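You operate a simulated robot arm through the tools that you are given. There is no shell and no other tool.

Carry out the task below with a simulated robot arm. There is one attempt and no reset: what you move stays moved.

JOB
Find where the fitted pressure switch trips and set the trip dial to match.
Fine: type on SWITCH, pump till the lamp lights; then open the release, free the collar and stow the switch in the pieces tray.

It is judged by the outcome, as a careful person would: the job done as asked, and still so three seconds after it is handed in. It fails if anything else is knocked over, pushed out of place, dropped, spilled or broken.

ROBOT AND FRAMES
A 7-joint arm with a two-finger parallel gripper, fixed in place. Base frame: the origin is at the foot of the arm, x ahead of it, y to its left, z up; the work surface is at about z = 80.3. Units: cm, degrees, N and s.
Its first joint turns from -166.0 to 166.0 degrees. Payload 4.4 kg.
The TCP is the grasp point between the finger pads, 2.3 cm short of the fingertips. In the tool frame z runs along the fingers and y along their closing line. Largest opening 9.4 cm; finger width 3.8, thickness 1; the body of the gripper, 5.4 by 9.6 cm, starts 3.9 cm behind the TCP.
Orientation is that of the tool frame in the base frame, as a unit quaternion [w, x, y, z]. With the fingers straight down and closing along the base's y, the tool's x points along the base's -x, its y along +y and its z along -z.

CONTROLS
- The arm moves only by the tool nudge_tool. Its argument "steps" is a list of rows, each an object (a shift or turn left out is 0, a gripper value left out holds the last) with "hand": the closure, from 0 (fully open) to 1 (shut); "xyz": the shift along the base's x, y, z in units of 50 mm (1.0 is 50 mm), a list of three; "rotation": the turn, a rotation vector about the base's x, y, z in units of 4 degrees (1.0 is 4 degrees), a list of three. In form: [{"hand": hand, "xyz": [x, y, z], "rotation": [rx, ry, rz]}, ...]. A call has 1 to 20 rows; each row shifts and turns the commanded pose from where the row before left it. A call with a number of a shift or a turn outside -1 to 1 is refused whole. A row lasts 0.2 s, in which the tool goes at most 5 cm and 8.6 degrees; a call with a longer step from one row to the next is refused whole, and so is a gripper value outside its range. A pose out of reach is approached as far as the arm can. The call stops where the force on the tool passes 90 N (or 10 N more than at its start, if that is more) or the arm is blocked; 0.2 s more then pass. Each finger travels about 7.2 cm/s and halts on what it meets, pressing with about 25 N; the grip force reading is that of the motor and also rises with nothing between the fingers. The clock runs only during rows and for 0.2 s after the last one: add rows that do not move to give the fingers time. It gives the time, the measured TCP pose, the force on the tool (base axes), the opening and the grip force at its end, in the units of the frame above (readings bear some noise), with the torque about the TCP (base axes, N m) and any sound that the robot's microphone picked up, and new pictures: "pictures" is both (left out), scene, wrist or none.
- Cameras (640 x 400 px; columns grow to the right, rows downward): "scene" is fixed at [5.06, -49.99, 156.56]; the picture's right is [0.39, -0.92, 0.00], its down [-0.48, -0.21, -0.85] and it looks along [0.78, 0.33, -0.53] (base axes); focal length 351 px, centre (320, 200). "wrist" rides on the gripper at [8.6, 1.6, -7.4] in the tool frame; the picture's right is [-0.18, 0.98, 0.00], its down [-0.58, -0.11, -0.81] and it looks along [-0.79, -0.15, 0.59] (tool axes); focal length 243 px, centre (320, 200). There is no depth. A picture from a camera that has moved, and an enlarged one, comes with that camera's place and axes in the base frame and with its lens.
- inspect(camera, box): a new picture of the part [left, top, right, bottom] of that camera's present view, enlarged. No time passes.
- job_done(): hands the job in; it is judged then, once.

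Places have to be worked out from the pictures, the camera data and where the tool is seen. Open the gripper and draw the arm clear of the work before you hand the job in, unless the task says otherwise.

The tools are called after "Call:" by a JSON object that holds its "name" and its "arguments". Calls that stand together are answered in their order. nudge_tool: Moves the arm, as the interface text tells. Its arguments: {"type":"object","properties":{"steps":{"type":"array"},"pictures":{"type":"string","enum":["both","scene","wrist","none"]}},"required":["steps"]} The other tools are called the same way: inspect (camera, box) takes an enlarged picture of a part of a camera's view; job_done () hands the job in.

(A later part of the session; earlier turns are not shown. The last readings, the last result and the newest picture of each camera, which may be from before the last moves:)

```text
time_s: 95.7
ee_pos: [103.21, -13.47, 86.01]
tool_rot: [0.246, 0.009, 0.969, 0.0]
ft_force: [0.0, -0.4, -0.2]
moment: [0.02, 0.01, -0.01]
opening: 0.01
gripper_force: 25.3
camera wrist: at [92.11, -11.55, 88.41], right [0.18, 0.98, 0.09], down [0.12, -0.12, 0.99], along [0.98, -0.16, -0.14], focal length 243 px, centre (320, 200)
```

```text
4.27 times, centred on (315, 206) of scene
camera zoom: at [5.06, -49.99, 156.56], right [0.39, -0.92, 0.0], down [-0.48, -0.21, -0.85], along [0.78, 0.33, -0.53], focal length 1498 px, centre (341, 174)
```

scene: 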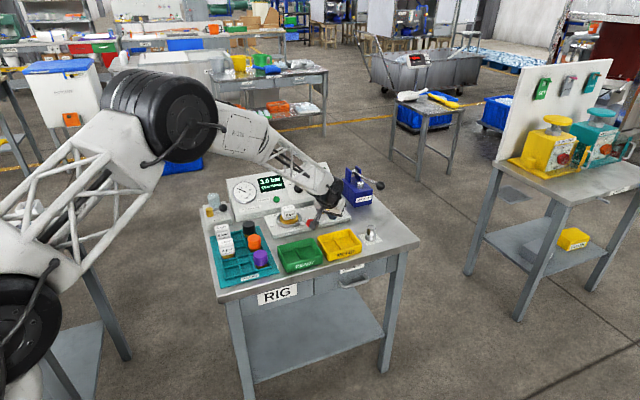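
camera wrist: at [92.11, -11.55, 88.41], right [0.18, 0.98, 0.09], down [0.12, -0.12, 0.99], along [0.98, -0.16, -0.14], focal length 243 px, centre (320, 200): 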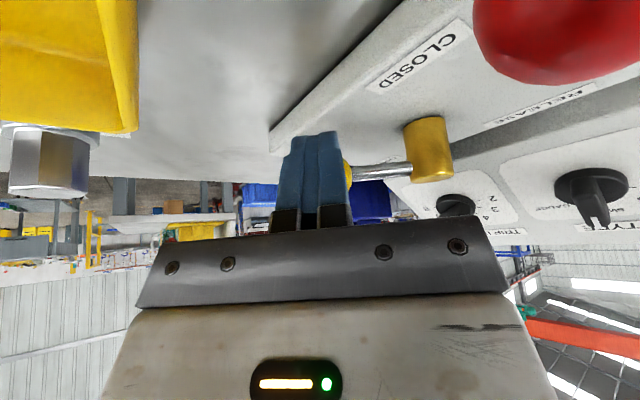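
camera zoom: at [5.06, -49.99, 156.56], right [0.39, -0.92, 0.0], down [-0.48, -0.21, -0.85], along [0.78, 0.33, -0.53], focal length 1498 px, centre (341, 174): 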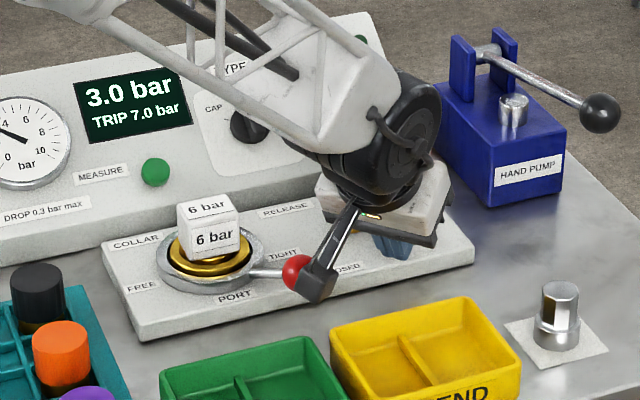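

Pressure is falling (3.0 bar, lamp off). Continuing the push to the OPEN position.

Call:
{"name": "nudge_tool", "arguments": {"steps": [{"xyz": [0.16, 0.0, 0]}, {"xyz": [0.16, 0.02, 0]}, {"xyz": [0.16, 0.04, 0]}, {"xyz": [0.14, 0.06, 0]}, {"xyz": [0.12, 0.08, 0]}, {}]}}

Call:
{"name": "inspect", "arguments": {"camera": "wrist", "box": [220, 40, 460, 230]}}

Call:
{"name": "inspect", "arguments": {"camera": "scene", "box": [240, 160, 390, 252]}}

```text
time_s: 97.1
ee_pos: [106.94, -12.44, 85.94]
tool_rot: [0.247, 0.009, 0.969, 0.0]
ft_force: [0.6, 0.1, 0.3]
moment: [-0.01, -0.04, 0.02]
opening: 0.01
gripper_force: 24.6
camera wrist: at [95.75, -10.56, 88.4], right [0.18, 0.98, 0.09], down [0.12, -0.12, 0.99], along [0.98, -0.16, -0.14], focal length 243 px, centre (320, 200)
```

scene: 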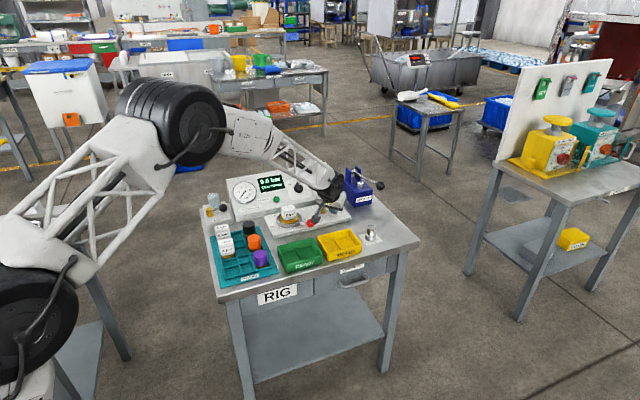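
wrist: 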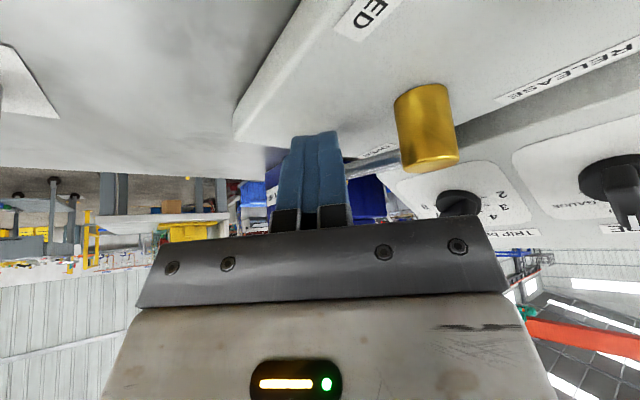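

```text
2.11 times, centred on (340, 135) of wrist
camera zoom: at [95.75, -10.56, 88.4], right [0.18, 0.98, 0.09], down [0.12, -0.12, 0.99], along [0.98, -0.16, -0.14], focal length 511 px, centre (278, 337)
```

zoom: 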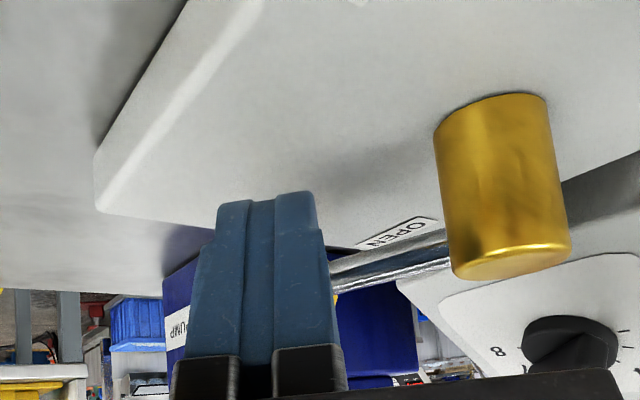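

```text
4.27 times, centred on (315, 206) of scene
camera zoom: at [5.06, -49.99, 156.56], right [0.39, -0.92, 0.0], down [-0.48, -0.21, -0.85], along [0.78, 0.33, -0.53], focal length 1498 px, centre (341, 174)
```

zoom: 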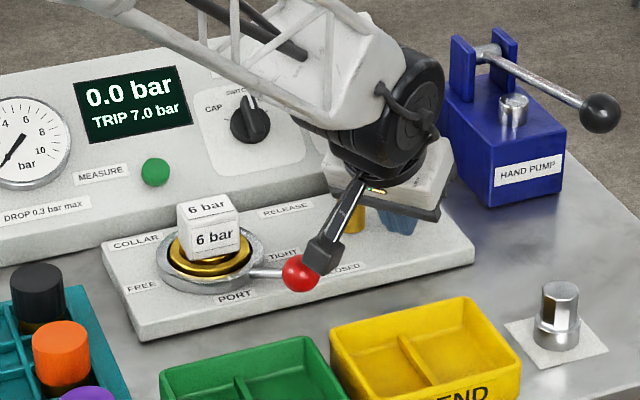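

Pressure 0.0. I push a little further to bring the lever fully to OPEN, raising 0.5 cm so the camera clears the red ball.

Call:
{"name": "nudge_tool", "arguments": {"steps": [{"xyz": [0.0, 0.0, 0.1]}, {"xyz": [0.1, 0.06, 0]}, {"xyz": [0.1, 0.08, 0]}, {"xyz": [0.1, 0.08, 0]}, {"xyz": [0.08, 0.08, 0]}, {}]}}

Call:
{"name": "inspect", "arguments": {"camera": "wrist", "box": [220, 40, 460, 230]}}

Call:
{"name": "inspect", "arguments": {"camera": "scene", "box": [260, 170, 390, 252]}}

```text
time_s: 98.5
ee_pos: [108.67, -11.23, 86.51]
tool_rot: [0.245, 0.01, 0.969, 0.0]
ft_force: [-63.7, -20.6, 17.5]
moment: [-0.63, 0.25, -0.47]
opening: 0.0
gripper_force: 25.0
camera wrist: at [97.56, -9.27, 88.86], right [0.18, 0.98, 0.09], down [0.13, -0.12, 0.99], along [0.98, -0.17, -0.14], focal length 243 px, centre (320, 200)
```

scene: 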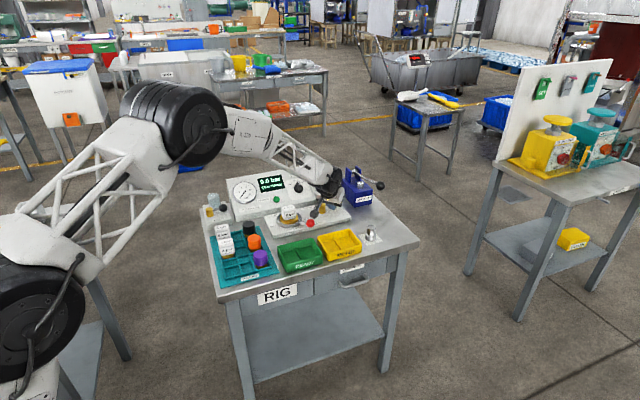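
wrist: 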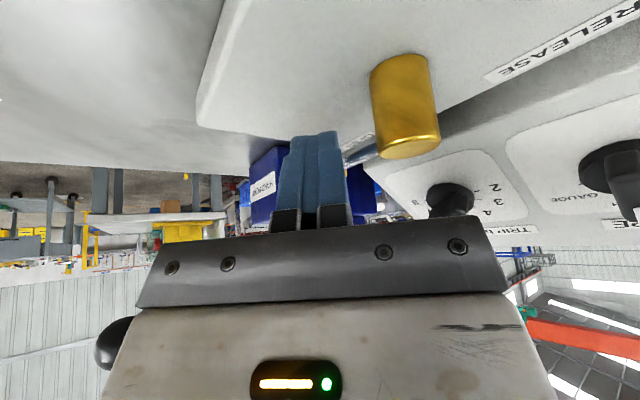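

```text
2.11 times, centred on (340, 135) of wrist
camera zoom: at [97.56, -9.27, 88.86], right [0.18, 0.98, 0.09], down [0.13, -0.12, 0.99], along [0.98, -0.17, -0.14], focal length 511 px, centre (278, 337)
```

zoom: 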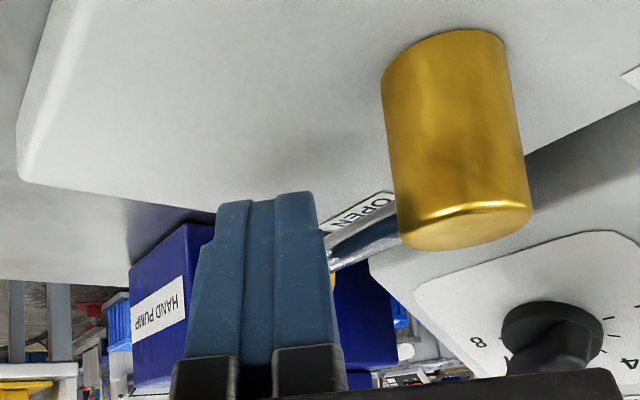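

```text
4.88 times, centred on (325, 211) of scene
camera zoom: at [5.06, -49.99, 156.56], right [0.39, -0.92, 0.0], down [-0.48, -0.21, -0.85], along [0.78, 0.33, -0.53], focal length 1713 px, centre (296, 146)
```

zoom: 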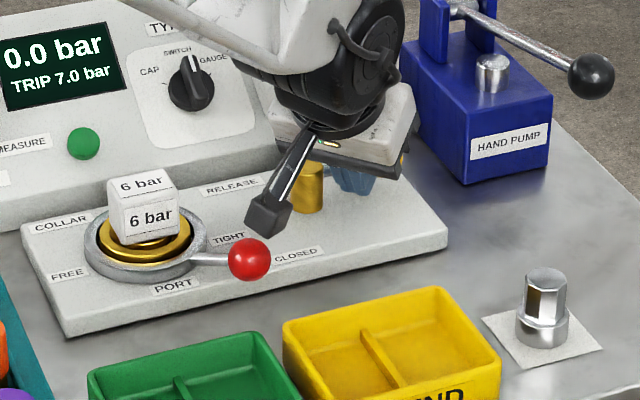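

The lever has hit its stop (about 64 N). I back away and lift to verify.

Call:
{"name": "nudge_tool", "arguments": {"steps": [{"xyz": [-0.3, -0.1, 0]}, {"xyz": [-0.3, -0.1, 0.1]}, {"xyz": [0, 0, 0.6]}, {"xyz": [0, 0, 0.8]}, {"xyz": [0, 0, 0.8]}, {"xyz": [-0.3, 0.0, 0.4]}, {}]}}

Call:
{"name": "inspect", "arguments": {"camera": "scene", "box": [260, 170, 390, 252]}}

Call:
{"name": "inspect", "arguments": {"camera": "wrist", "box": [200, 0, 600, 200]}}

```text
time_s: 100.1
ee_pos: [104.16, -12.16, 100.1]
tool_rot: [0.246, 0.008, 0.969, 0.0]
ft_force: [0.6, 1.0, -0.4]
moment: [0.0, -0.03, 0.0]
opening: 0.0
gripper_force: 25.1
camera wrist: at [93.01, -10.33, 102.44], right [0.18, 0.98, 0.09], down [0.12, -0.12, 0.99], along [0.98, -0.16, -0.14], focal length 243 px, centre (320, 200)
```

scene: 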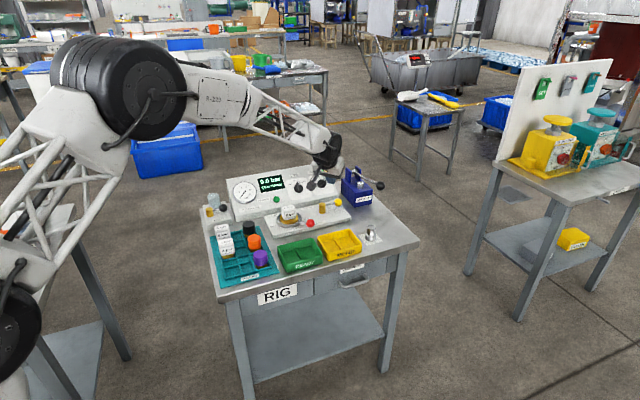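
wrist: 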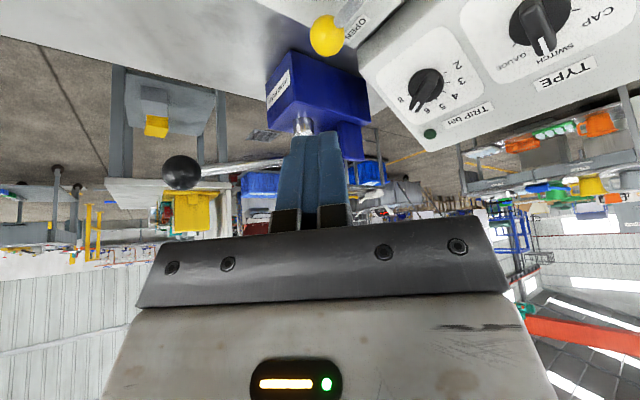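

```text
4.88 times, centred on (325, 211) of scene
camera zoom: at [5.06, -49.99, 156.56], right [0.39, -0.92, 0.0], down [-0.48, -0.21, -0.85], along [0.78, 0.33, -0.53], focal length 1713 px, centre (296, 146)
```

zoom: 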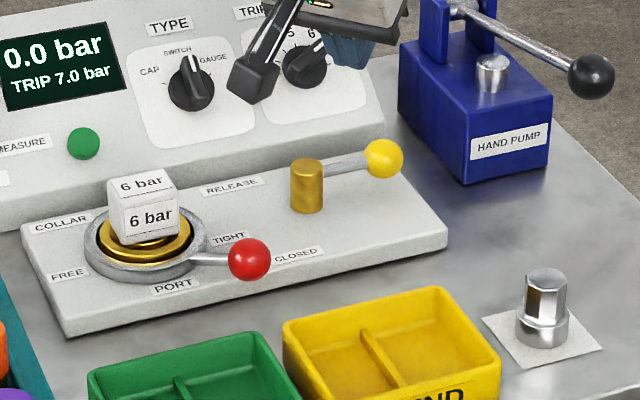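

```text
1.60 times, centred on (400, 100) of wrist
camera zoom: at [93.01, -10.33, 102.44], right [0.18, 0.98, 0.09], down [0.12, -0.12, 0.99], along [0.98, -0.16, -0.14], focal length 388 px, centre (192, 360)
```

zoom: 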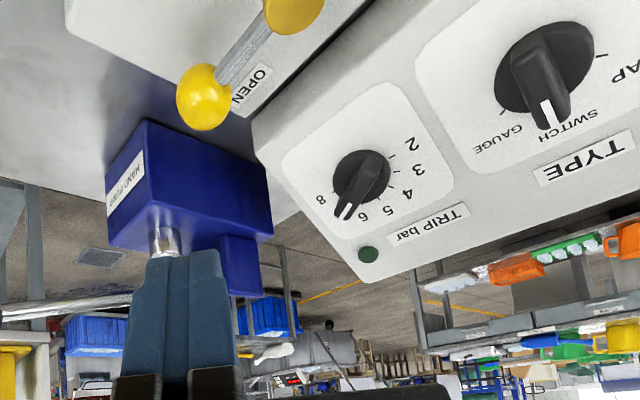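

Release is fully OPEN at 0.0 bar. Now the collar: its red ball ≈(96.2, -7.4, 84.7), to be swept left to FREE. I yaw the tool back to face the bench squarely with ~20° tilt, staying high.

Call:
{"name": "nudge_tool", "arguments": {"steps": [{"hand": 1.0, "xyz": [-0.1, 0.0, 0], "rotation": [0, 0, 1]}, {"xyz": [-0.1, 0, 0], "rotation": [0, 0, 1]}, {"xyz": [-0.1, 0, 0], "rotation": [0, 0, 1]}, {"xyz": [-0.1, 0, 0], "rotation": [0, 0, 1]}, {"xyz": [-0.1, 0, 0], "rotation": [0, 0, 1]}, {"xyz": [-0.1, 0, 0], "rotation": [0, 0, 1]}, {"xyz": [-0.1, 0, 0], "rotation": [0, 0, 1]}, {"xyz": [-0.1, 0, 0], "rotation": [0, 0, 1]}, {"xyz": [-0.1, 0, 0], "rotation": [0, 0, 1]}, {"xyz": [-0.1, 0, 0], "rotation": [0, 0, 1]}, {"xyz": [-0.1, 0, 0], "rotation": [0, 0, 1]}, {"xyz": [0, 0, -0.3], "rotation": [-0.7, 0.72, 0]}, {"xyz": [0, 0, -0.3], "rotation": [-0.7, 0.72, 0]}, {"xyz": [0, 0, 0], "rotation": [-0.7, 0.72, 0]}, {}, {}]}}

Call:
{"name": "inspect", "arguments": {"camera": "wrist", "box": [200, 0, 500, 180]}}

```text
time_s: 103.5
ee_pos: [98.74, -12.12, 97.07]
tool_rot: [0.134, -0.363, 0.921, 0.052]
ft_force: [0.5, -1.0, -0.3]
moment: [0.01, 0.04, 0.01]
opening: 0.0
gripper_force: 24.9
camera wrist: at [90.03, -17.9, 101.7], right [-0.54, 0.84, 0.05], down [0.32, 0.14, 0.94], along [0.78, 0.52, -0.34], focal length 243 px, centre (320, 200)
```

scene: 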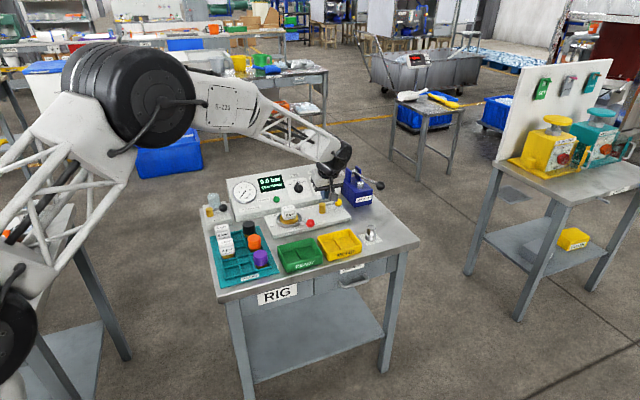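
wrist: 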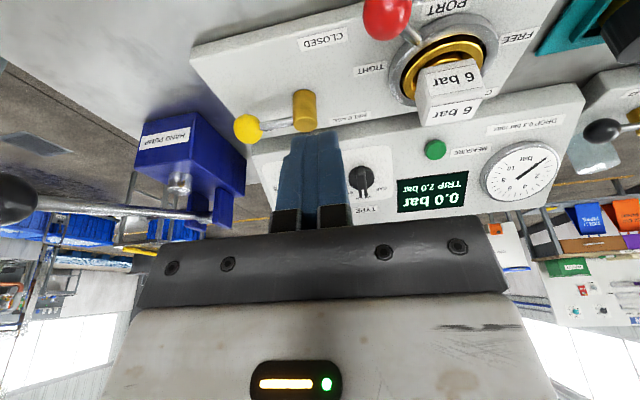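

```text
2.13 times, centred on (350, 90) of wrist
camera zoom: at [90.03, -17.9, 101.7], right [-0.54, 0.84, 0.05], down [0.32, 0.14, 0.94], along [0.78, 0.52, -0.34], focal length 518 px, centre (256, 435)
```

zoom: 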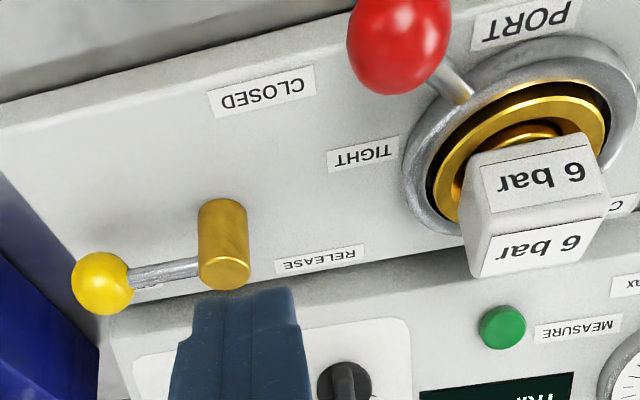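

Red ball confirmed at (96.3, -7.4), collar centre ~(97.1, 1.1). I lower the closed fingers just to the right of the red ball.

Call:
{"name": "nudge_tool", "arguments": {"steps": [{"xyz": [-0.02, 0.15, -0.6]}, {"xyz": [0, 0.15, -0.7]}, {"xyz": [0, 0.05, -0.6]}, {"xyz": [0, 0, -0.3]}, {}, {}]}}

Call:
{"name": "inspect", "arguments": {"camera": "wrist", "box": [220, 40, 460, 230]}}

Call:
{"name": "inspect", "arguments": {"camera": "scene", "box": [240, 170, 390, 262]}}

```text
time_s: 104.9
ee_pos: [98.51, -10.24, 85.99]
tool_rot: [0.133, -0.363, 0.921, 0.053]
ft_force: [-0.7, 0.6, -0.1]
moment: [-0.01, 0.01, 0.02]
opening: 0.0
gripper_force: 24.9
camera wrist: at [89.82, -16.13, 90.57], right [-0.54, 0.84, 0.05], down [0.31, 0.14, 0.94], along [0.78, 0.52, -0.34], focal length 243 px, centre (320, 200)
```

scene: 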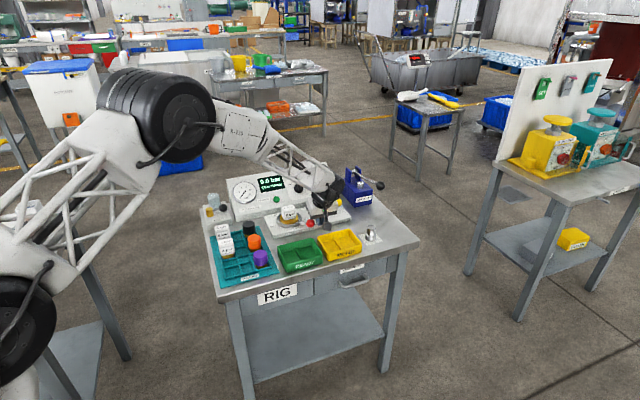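
wrist: 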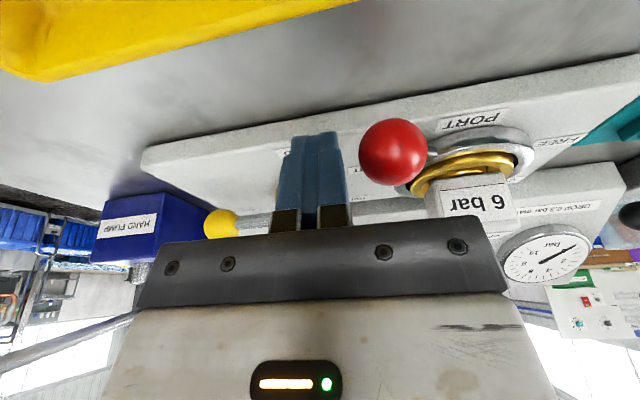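

```text
2.11 times, centred on (340, 135) of wrist
camera zoom: at [89.82, -16.13, 90.57], right [-0.54, 0.84, 0.05], down [0.31, 0.14, 0.94], along [0.78, 0.52, -0.34], focal length 511 px, centre (278, 337)
```

zoom: 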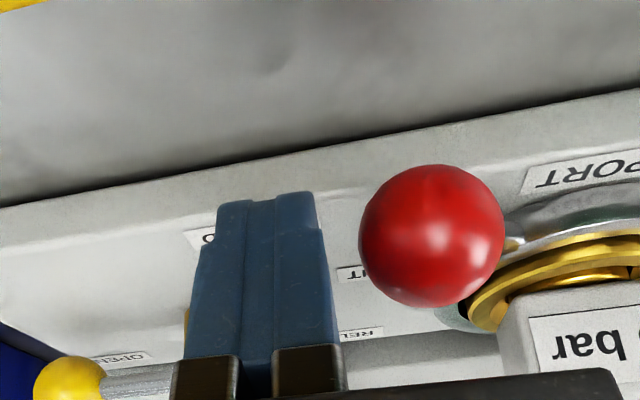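

```text
4.27 times, centred on (315, 216) of scene
camera zoom: at [5.06, -49.99, 156.56], right [0.39, -0.92, 0.0], down [-0.48, -0.21, -0.85], along [0.78, 0.33, -0.53], focal length 1498 px, centre (341, 132)
```

zoom: 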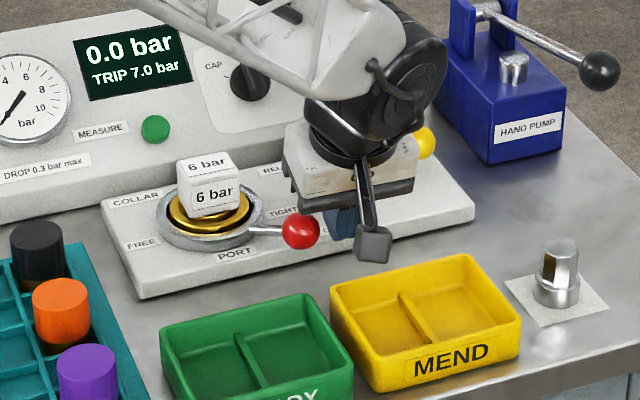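

Fingers are beside the red ball at its height. Pushing it left along its arc, first half.

Call:
{"name": "nudge_tool", "arguments": {"steps": [{"xyz": [-0.187, 0.097, 0]}, {"xyz": [-0.187, 0.097, 0]}, {"xyz": [-0.187, 0.097, 0]}, {"xyz": [-0.15, 0.098, 0]}, {"xyz": [-0.15, 0.098, 0]}, {"xyz": [-0.15, 0.098, 0]}, {"xyz": [-0.15, 0.098, 0]}, {}]}}

Call:
{"name": "inspect", "arguments": {"camera": "scene", "box": [240, 170, 390, 262]}}

```text
time_s: 106.7
ee_pos: [92.75, -6.8, 86.12]
tool_rot: [0.133, -0.363, 0.921, 0.053]
ft_force: [-0.3, 0.3, -0.6]
moment: [-0.01, -0.01, -0.01]
opening: 0.0
gripper_force: 25.0
camera wrist: at [84.08, -12.62, 90.74], right [-0.54, 0.84, 0.05], down [0.32, 0.14, 0.94], along [0.78, 0.52, -0.34], focal length 243 px, centre (320, 200)
```

scene: 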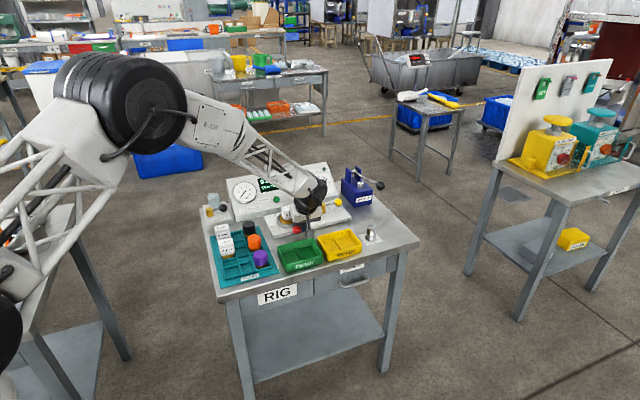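
wrist: 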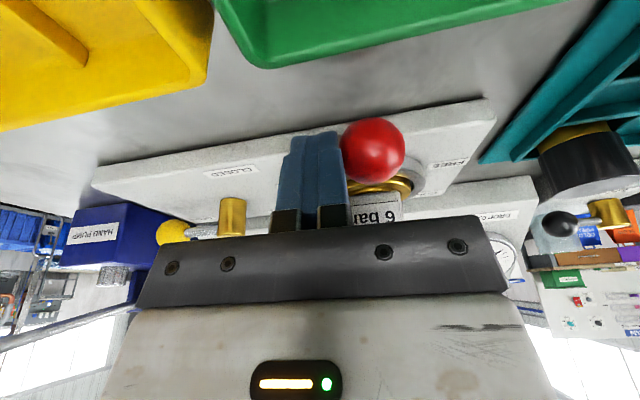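

```text
4.27 times, centred on (315, 216) of scene
camera zoom: at [5.06, -49.99, 156.56], right [0.39, -0.92, 0.0], down [-0.48, -0.21, -0.85], along [0.78, 0.33, -0.53], focal length 1498 px, centre (341, 132)
```

zoom: 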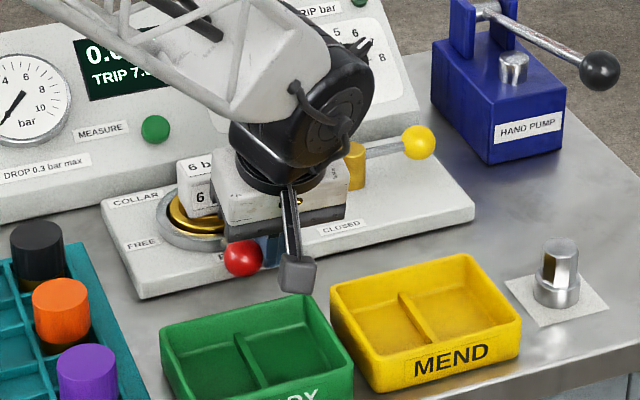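

The lever is swinging freely toward FREE. Continuing.

Call:
{"name": "nudge_tool", "arguments": {"steps": [{"xyz": [-0.093, 0.153, 0]}, {"xyz": [-0.093, 0.153, 0]}, {"xyz": [-0.093, 0.153, 0]}, {"xyz": [-0.093, 0.153, 0]}, {"xyz": [-0.045, 0.142, 0]}, {"xyz": [-0.045, 0.142, 0]}, {"xyz": [-0.045, 0.142, 0]}, {}]}}

Call:
{"name": "inspect", "arguments": {"camera": "scene", "box": [200, 170, 350, 262]}}

Call:
{"name": "inspect", "arguments": {"camera": "wrist", "box": [240, 40, 560, 230]}}

```text
time_s: 108.5
ee_pos: [90.4, -1.68, 86.07]
tool_rot: [0.133, -0.363, 0.921, 0.052]
ft_force: [4.0, -10.8, -1.0]
moment: [-0.16, -0.05, 0.03]
opening: 0.0
gripper_force: 25.1
camera wrist: at [81.63, -7.5, 90.74], right [-0.54, 0.84, 0.05], down [0.31, 0.14, 0.94], along [0.78, 0.52, -0.34], focal length 243 px, centre (320, 200)
```

scene: 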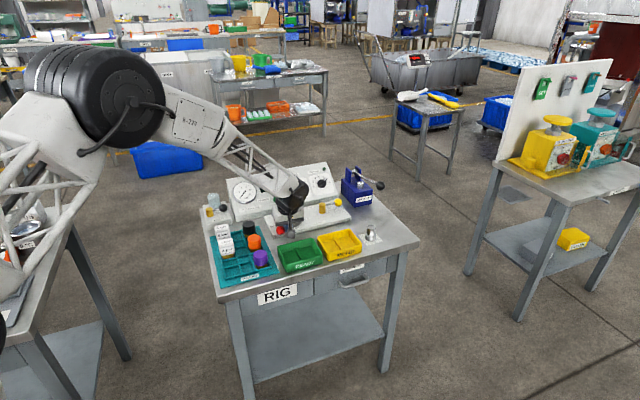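
wrist: 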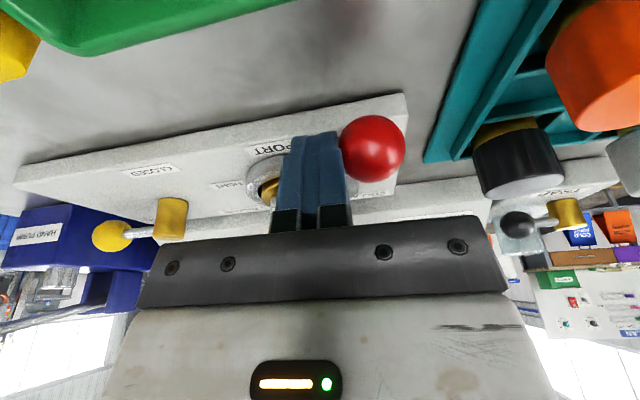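

```text
4.27 times, centred on (275, 216) of scene
camera zoom: at [5.06, -49.99, 156.56], right [0.39, -0.92, 0.0], down [-0.48, -0.21, -0.85], along [0.78, 0.33, -0.53], focal length 1498 px, centre (512, 132)
```

zoom: 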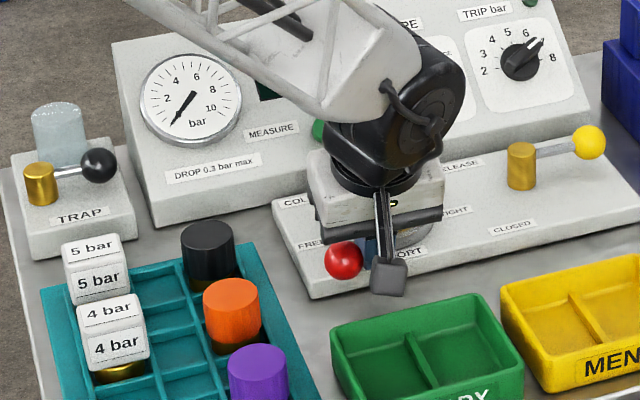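

```text
2.00 times, centred on (400, 135) of wrist
camera zoom: at [81.63, -7.5, 90.74], right [-0.54, 0.84, 0.05], down [0.31, 0.14, 0.94], along [0.78, 0.52, -0.34], focal length 485 px, centre (160, 330)
```

zoom: 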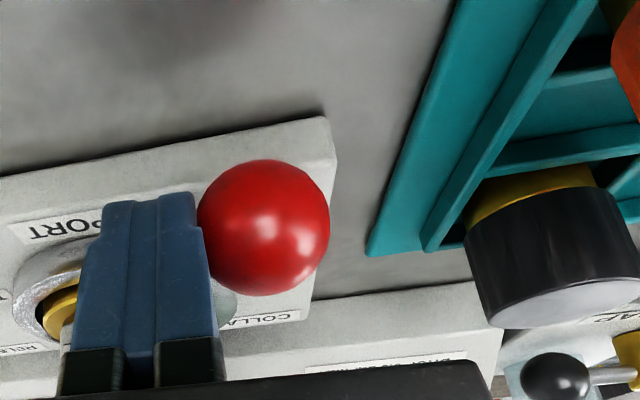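

Nearing FREE with light contact. Push a bit more to reach the stop.

Call:
{"name": "nudge_tool", "arguments": {"steps": [{"xyz": [-0.03, 0.12, 0]}, {"xyz": [-0.02, 0.12, 0]}, {"xyz": [-0.01, 0.12, 0]}, {}], "pictures": "wrist"}}

Call:
{"name": "inspect", "arguments": {"camera": "scene", "box": [200, 170, 350, 262]}}

```text
time_s: 109.0
ee_pos: [90.31, -1.62, 86.2]
tool_rot: [0.136, -0.36, 0.922, 0.05]
ft_force: [17.9, -36.1, -7.9]
moment: [-0.61, -0.33, 0.03]
opening: 0.02
gripper_force: 24.7
stopped in row 2: the force on the tool passed its limit at 101 N (the readings are from after the stop); the commanded pose is now the measured one
camera wrist: at [81.55, -7.33, 90.76], right [-0.54, 0.84, 0.05], down [0.31, 0.15, 0.94], along [0.78, 0.52, -0.34], focal length 243 px, centre (320, 200)
```

wrist: 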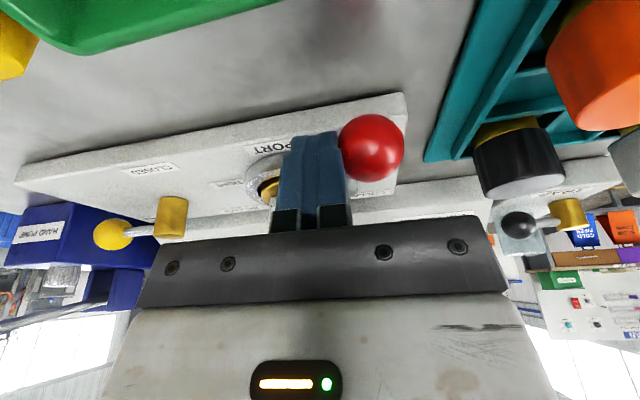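

```text
4.27 times, centred on (275, 216) of scene
camera zoom: at [5.06, -49.99, 156.56], right [0.39, -0.92, 0.0], down [-0.48, -0.21, -0.85], along [0.78, 0.33, -0.53], focal length 1498 px, centre (512, 132)
```

zoom: 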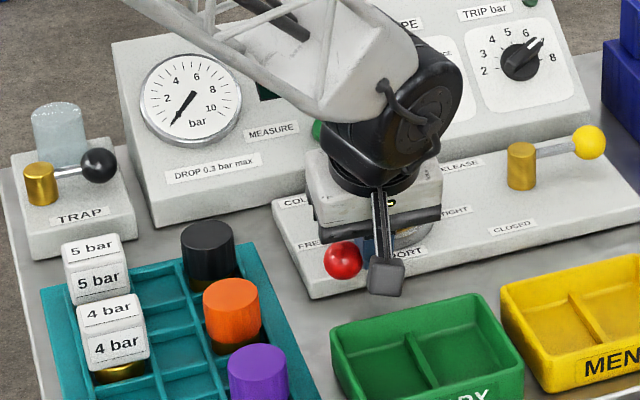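

Lever at its FREE stop. I back off and lift, then look at the switch from above.

Call:
{"name": "nudge_tool", "arguments": {"steps": [{"xyz": [0.2, -0.2, 0]}, {"xyz": [0.1, -0.1, 0.2]}, {"xyz": [-0.1, -0.1, 0.8]}, {"xyz": [-0.1, -0.1, 0.8]}, {"xyz": [0, 0, 0.8]}, {"xyz": [0, 0, 0.6]}, {"rotation": [-0.7, 0.72, 0]}, {"rotation": [-0.7, 0.72, 0]}, {"hand": 0.2, "rotation": [-0.7, 0.72, 0]}, {"rotation": [-0.7, 0.72, 0]}, {}, {}]}}

Call:
{"name": "inspect", "arguments": {"camera": "scene", "box": [200, 180, 330, 282]}}

Call:
{"name": "inspect", "arguments": {"camera": "wrist", "box": [200, 0, 520, 200]}}

```text
time_s: 111.6
ee_pos: [90.62, -3.88, 102.22]
tool_rot: [0.005, -0.366, 0.931, -0.004]
ft_force: [1.3, -0.4, 0.2]
moment: [0.01, 0.02, 0.01]
opening: 7.53
gripper_force: 0.0
camera wrist: at [83.22, -8.45, 109.5], right [-0.53, 0.85, -0.01], down [0.49, 0.32, 0.81], along [0.69, 0.43, -0.58], focal length 243 px, centre (320, 200)
```

scene: 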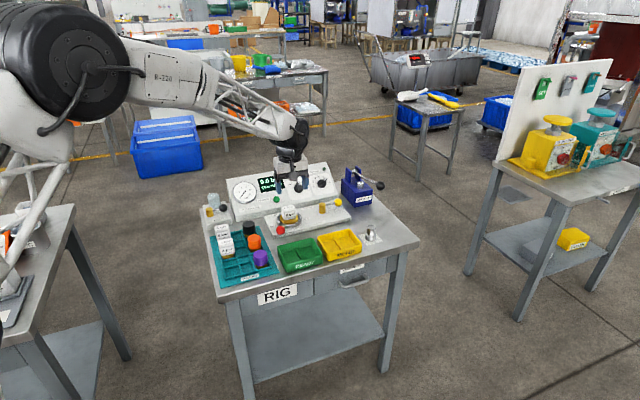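
wrist: 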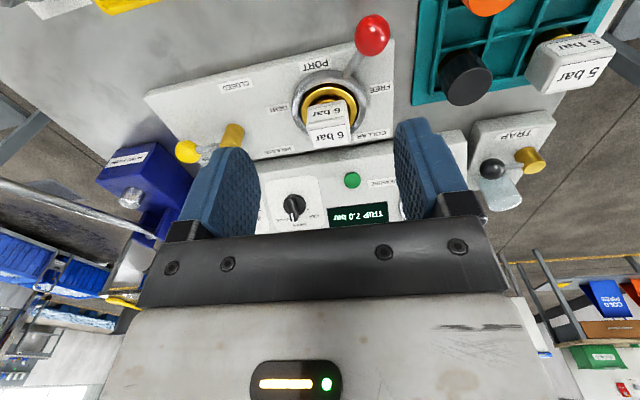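

```text
3.92 times, centred on (265, 231) of scene
camera zoom: at [5.06, -49.99, 156.56], right [0.39, -0.92, 0.0], down [-0.48, -0.21, -0.85], along [0.78, 0.33, -0.53], focal length 1377 px, centre (536, 78)
```

zoom: 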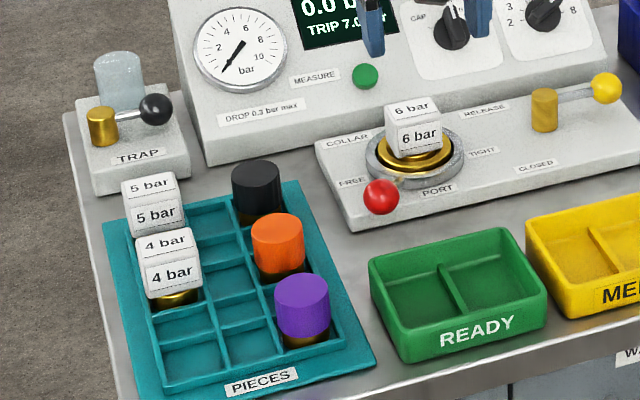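

```text
2.00 times, centred on (360, 100) of wrist
camera zoom: at [83.22, -8.45, 109.5], right [-0.53, 0.85, -0.01], down [0.49, 0.32, 0.81], along [0.69, 0.43, -0.58], focal length 485 px, centre (240, 400)
```

zoom: 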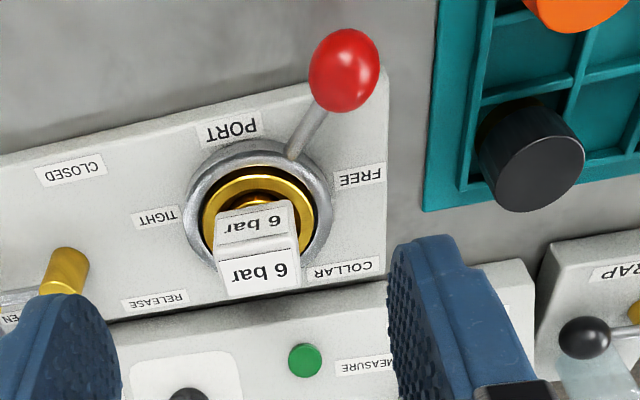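

Collar lever is at FREE. The switch is a ~4 cm cube centred near (97.2, 1.4), top at z≈88.7, aligned with the tool. I move over it with the gripper open.

Call:
{"name": "nudge_tool", "arguments": {"steps": [{"hand": 0.15, "xyz": [0.44, 0.35, -0.1]}, {"xyz": [0.44, 0.35, -0.2]}, {"xyz": [0.43, 0.35, -0.3]}, {}, {"xyz": [0, 0, -0.3]}, {}, {}]}}

Call:
{"name": "inspect", "arguments": {"camera": "wrist", "box": [200, 0, 460, 200]}}

Call:
{"name": "inspect", "arguments": {"camera": "scene", "box": [230, 150, 360, 242]}}

```text
time_s: 113.2
ee_pos: [97.32, 1.35, 97.64]
tool_rot: [0.006, -0.366, 0.931, -0.004]
ft_force: [-0.3, -0.1, 0.6]
moment: [0.0, 0.02, 0.03]
opening: 8.0
gripper_force: 0.0
camera wrist: at [89.85, -3.28, 104.89], right [-0.53, 0.85, -0.01], down [0.49, 0.32, 0.81], along [0.69, 0.43, -0.58], focal length 243 px, centre (320, 200)
```

scene: 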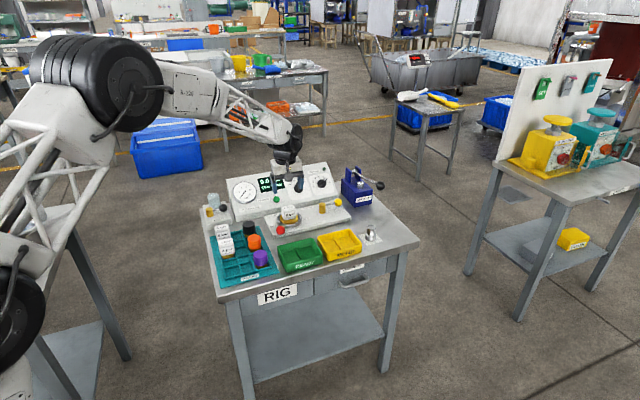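
wrist: 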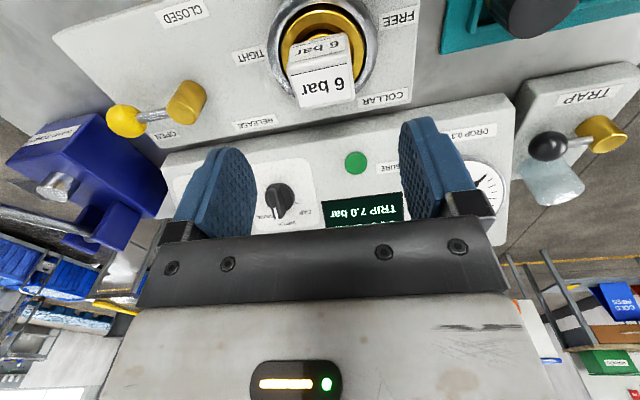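

```text
2.00 times, centred on (330, 100) of wrist
camera zoom: at [89.85, -3.28, 104.89], right [-0.53, 0.85, -0.01], down [0.49, 0.32, 0.81], along [0.69, 0.43, -0.58], focal length 485 px, centre (300, 400)
```

zoom: 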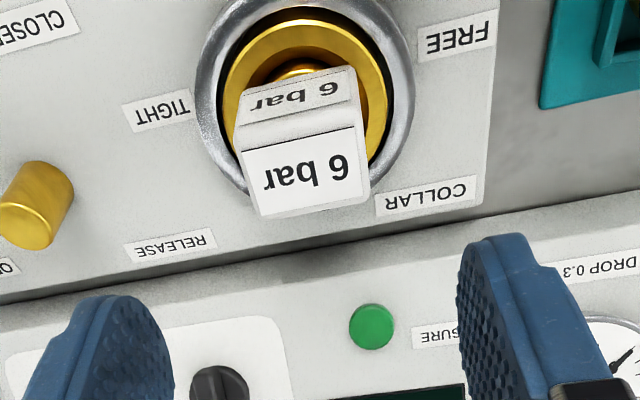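

```text
4.35 times, centred on (295, 196) of scene
camera zoom: at [5.06, -49.99, 156.56], right [0.39, -0.92, 0.0], down [-0.48, -0.21, -0.85], along [0.78, 0.33, -0.53], focal length 1527 px, centre (429, 217)
```

zoom: 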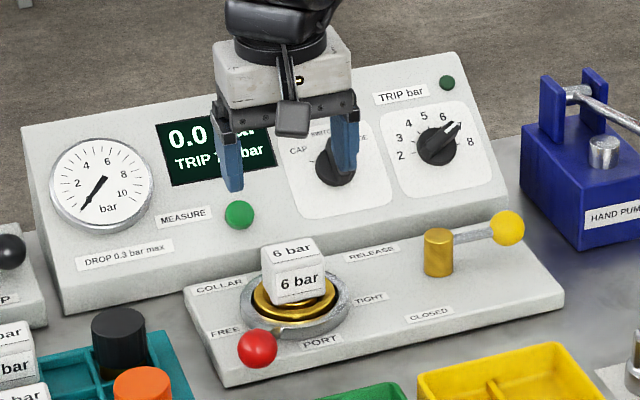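

Nearly centred. Small correction, then down to the cube and grip.

Call:
{"name": "nudge_tool", "arguments": {"steps": [{"xyz": [-0.014, 0.05, -0.5]}, {"xyz": [0, 0, -0.7]}, {"xyz": [0, 0, -0.6]}, {"xyz": [0, 0, -0.27]}, {}, {"hand": 0.3}, {"hand": 0.4}, {"hand": 0.5}, {"hand": 0.6}, {"hand": 0.8}, {}, {}]}}

Call:
{"name": "inspect", "arguments": {"camera": "wrist", "box": [200, 50, 460, 240]}}

```text
time_s: 115.8
ee_pos: [97.17, 1.49, 87.44]
tool_rot: [0.006, -0.364, 0.931, -0.004]
ft_force: [19.8, -23.2, 6.6]
moment: [-0.8, -0.74, -0.19]
opening: 4.58
gripper_force: 25.0
camera wrist: at [89.69, -3.09, 94.62], right [-0.53, 0.85, -0.01], down [0.49, 0.32, 0.81], along [0.69, 0.43, -0.58], focal length 243 px, centre (320, 200)
```

scene: 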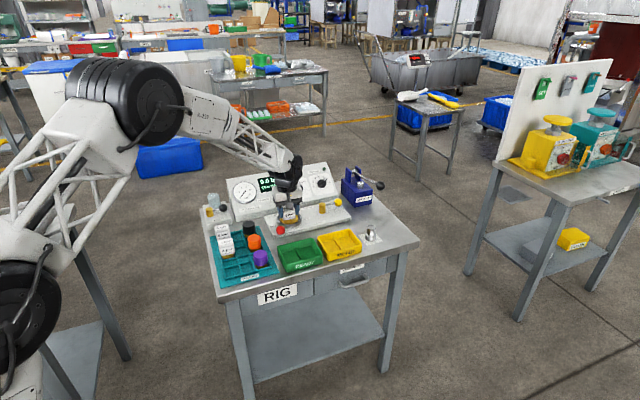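
wrist: 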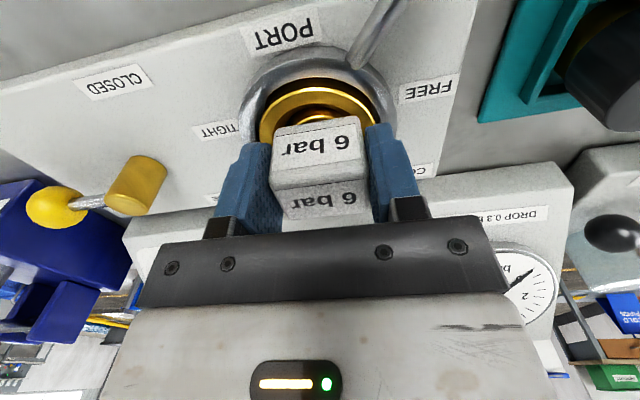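

```text
2.11 times, centred on (330, 145) of wrist
camera zoom: at [89.69, -3.09, 94.62], right [-0.53, 0.85, -0.01], down [0.49, 0.32, 0.81], along [0.69, 0.43, -0.58], focal length 511 px, centre (299, 316)
```

zoom: 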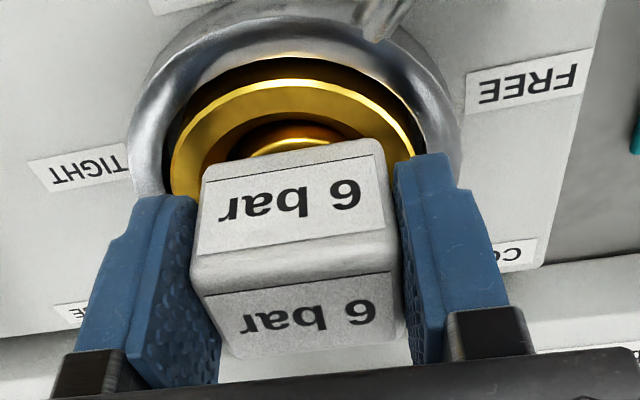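

Gripped (4.6 cm). I close firmly and lift straight up slowly.

Call:
{"name": "nudge_tool", "arguments": {"steps": [{"hand": 1.0}, {}, {"xyz": [0, 0, 0.1]}, {"xyz": [0, 0, 0.1]}, {"xyz": [0, 0, 0.2]}, {"xyz": [0, 0, 0.2]}, {}]}}

Call:
{"name": "inspect", "arguments": {"camera": "wrist", "box": [200, 50, 460, 240]}}

Call:
{"name": "inspect", "arguments": {"camera": "scene", "box": [230, 150, 360, 242]}}

```text
time_s: 117.4
ee_pos: [97.11, 1.77, 90.38]
tool_rot: [0.006, -0.366, 0.931, -0.003]
ft_force: [-0.9, 1.1, -1.2]
moment: [-0.01, 0.0, -0.05]
opening: 4.61
gripper_force: 25.2
camera wrist: at [89.64, -2.91, 97.69], right [-0.53, 0.85, -0.01], down [0.49, 0.32, 0.81], along [0.69, 0.43, -0.58], focal length 243 px, centre (320, 200)
```

scene: 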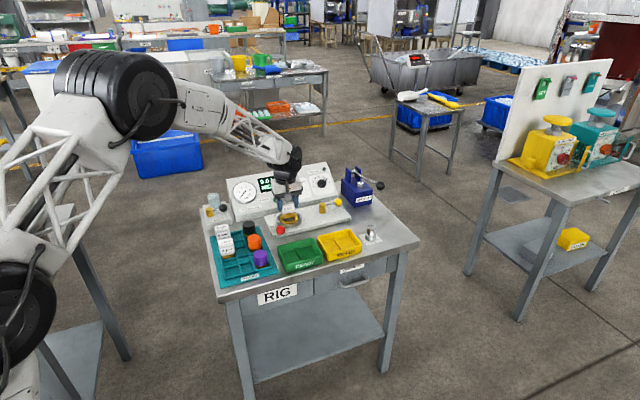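
wrist: 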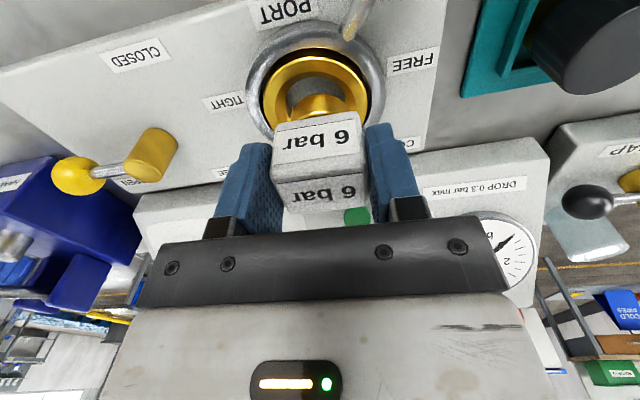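

```text
2.11 times, centred on (330, 145) of wrist
camera zoom: at [89.64, -2.91, 97.69], right [-0.53, 0.85, -0.01], down [0.49, 0.32, 0.81], along [0.69, 0.43, -0.58], focal length 511 px, centre (299, 316)
```

zoom: 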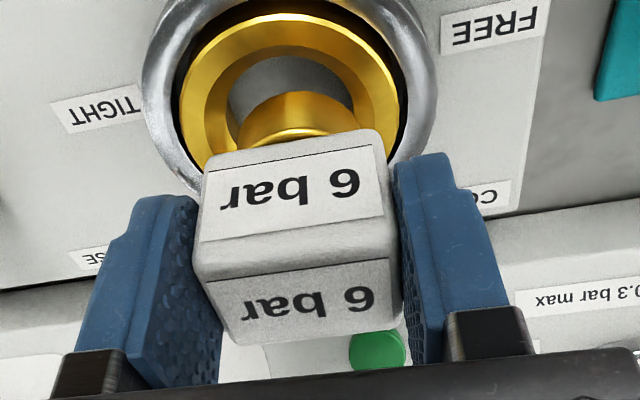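

```text
4.35 times, centred on (295, 196) of scene
camera zoom: at [5.06, -49.99, 156.56], right [0.39, -0.92, 0.0], down [-0.48, -0.21, -0.85], along [0.78, 0.33, -0.53], focal length 1527 px, centre (429, 217)
```

zoom: 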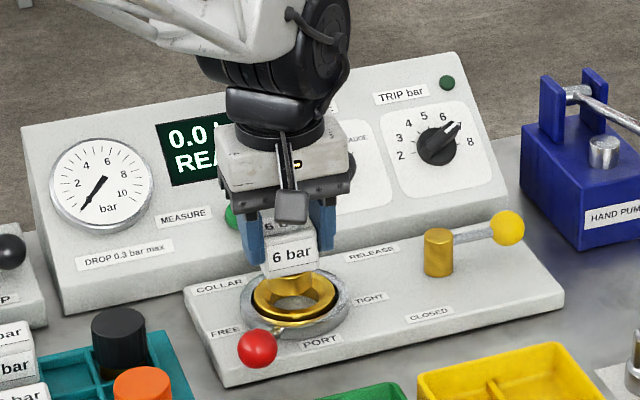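

The switch lifts out cleanly (display back to READY). I raise it well clear and carry it toward the pieces tray, keeping high.

Call:
{"name": "nudge_tool", "arguments": {"steps": [{"hand": 1.0, "xyz": [0, 0, 0.4]}, {"xyz": [0, 0, 0.8]}, {"xyz": [0, 0, 0.8]}, {"xyz": [-0.3, 0, 0.5]}, {"xyz": [-0.6, -0.1, 0.1]}, {"xyz": [-0.8, -0.1, 0]}, {"xyz": [-0.8, -0.1, 0]}, {"xyz": [-0.8, -0.1, 0]}, {"xyz": [-0.8, -0.1, 0]}, {"xyz": [-0.5, -0.1, 0]}, {}, {}]}}

Call:
{"name": "inspect", "arguments": {"camera": "wrist", "box": [200, 0, 520, 200]}}

Call:
{"name": "inspect", "arguments": {"camera": "scene", "box": [190, 140, 350, 290]}}

```text
time_s: 120.0
ee_pos: [74.19, -1.47, 103.41]
tool_rot: [0.006, -0.365, 0.931, -0.004]
ft_force: [0.2, -0.6, -2.0]
moment: [-0.02, 0.0, -0.01]
opening: 4.59
gripper_force: 24.9
camera wrist: at [66.65, -6.04, 110.69], right [-0.53, 0.85, -0.01], down [0.49, 0.32, 0.81], along [0.69, 0.43, -0.58], focal length 243 px, centre (320, 200)
```

scene: 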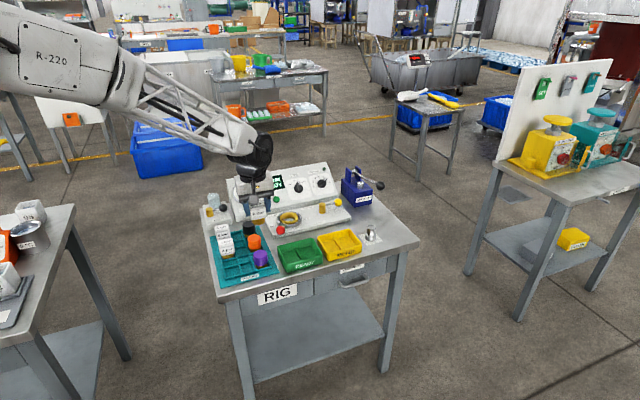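
wrist: 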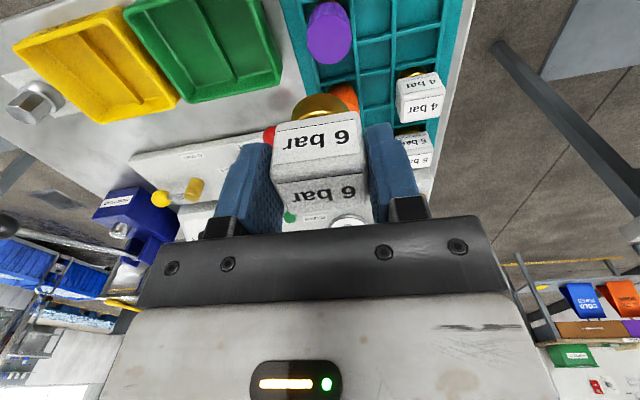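

```text
2.00 times, centred on (360, 100) of wrist
camera zoom: at [66.65, -6.04, 110.69], right [-0.53, 0.85, -0.01], down [0.49, 0.32, 0.81], along [0.69, 0.43, -0.58], focal length 485 px, centre (240, 400)
```

zoom: 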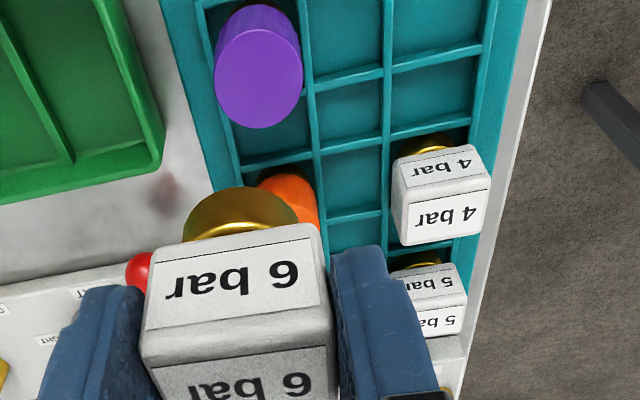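

```text
2.67 times, centred on (270, 215) of scene
camera zoom: at [5.06, -49.99, 156.56], right [0.39, -0.92, 0.0], down [-0.48, -0.21, -0.85], along [0.78, 0.33, -0.53], focal length 937 px, centre (453, 160)
```

zoom: 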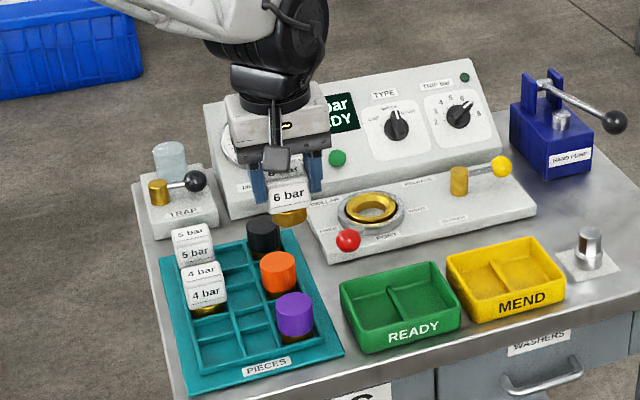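

Good view of the tray; several pockets are free. I shift back-left and a bit higher to see all the pockets unobstructed.

Call:
{"name": "nudge_tool", "arguments": {"steps": [{"hand": 1.0, "xyz": [-0.6, 0.0, 0.3]}, {"xyz": [-0.6, 0.0, 0.3]}, {"xyz": [-0.6, 0.0, 0.2]}, {}, {}], "pictures": "wrist"}}

Call:
{"name": "inspect", "arguments": {"camera": "wrist", "box": [240, 0, 480, 150]}}

```text
time_s: 121.2
ee_pos: [65.23, -1.34, 107.43]
tool_rot: [0.006, -0.365, 0.931, -0.002]
ft_force: [0.1, -0.6, -1.6]
moment: [-0.05, 0.0, 0.0]
opening: 4.56
gripper_force: 25.0
camera wrist: at [57.63, -5.93, 114.74], right [-0.53, 0.85, -0.01], down [0.49, 0.32, 0.81], along [0.69, 0.43, -0.58], focal length 243 px, centre (320, 200)
```

wrist: 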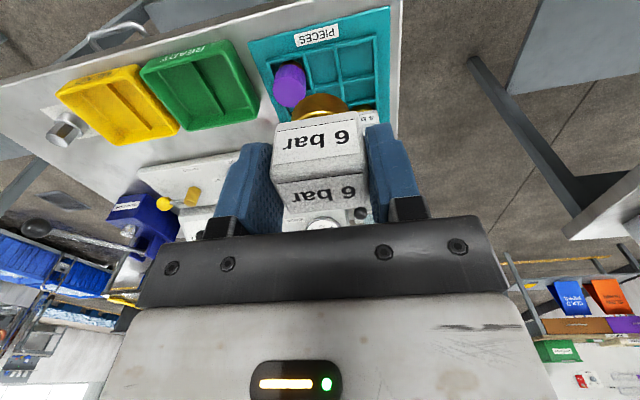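

```text
2.67 times, centred on (360, 75) of wrist
camera zoom: at [57.63, -5.93, 114.74], right [-0.53, 0.85, -0.01], down [0.49, 0.32, 0.81], along [0.69, 0.43, -0.58], focal length 647 px, centre (213, 533)
```

zoom: 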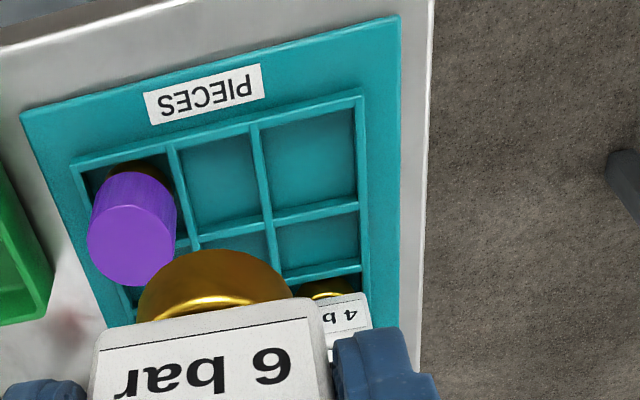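

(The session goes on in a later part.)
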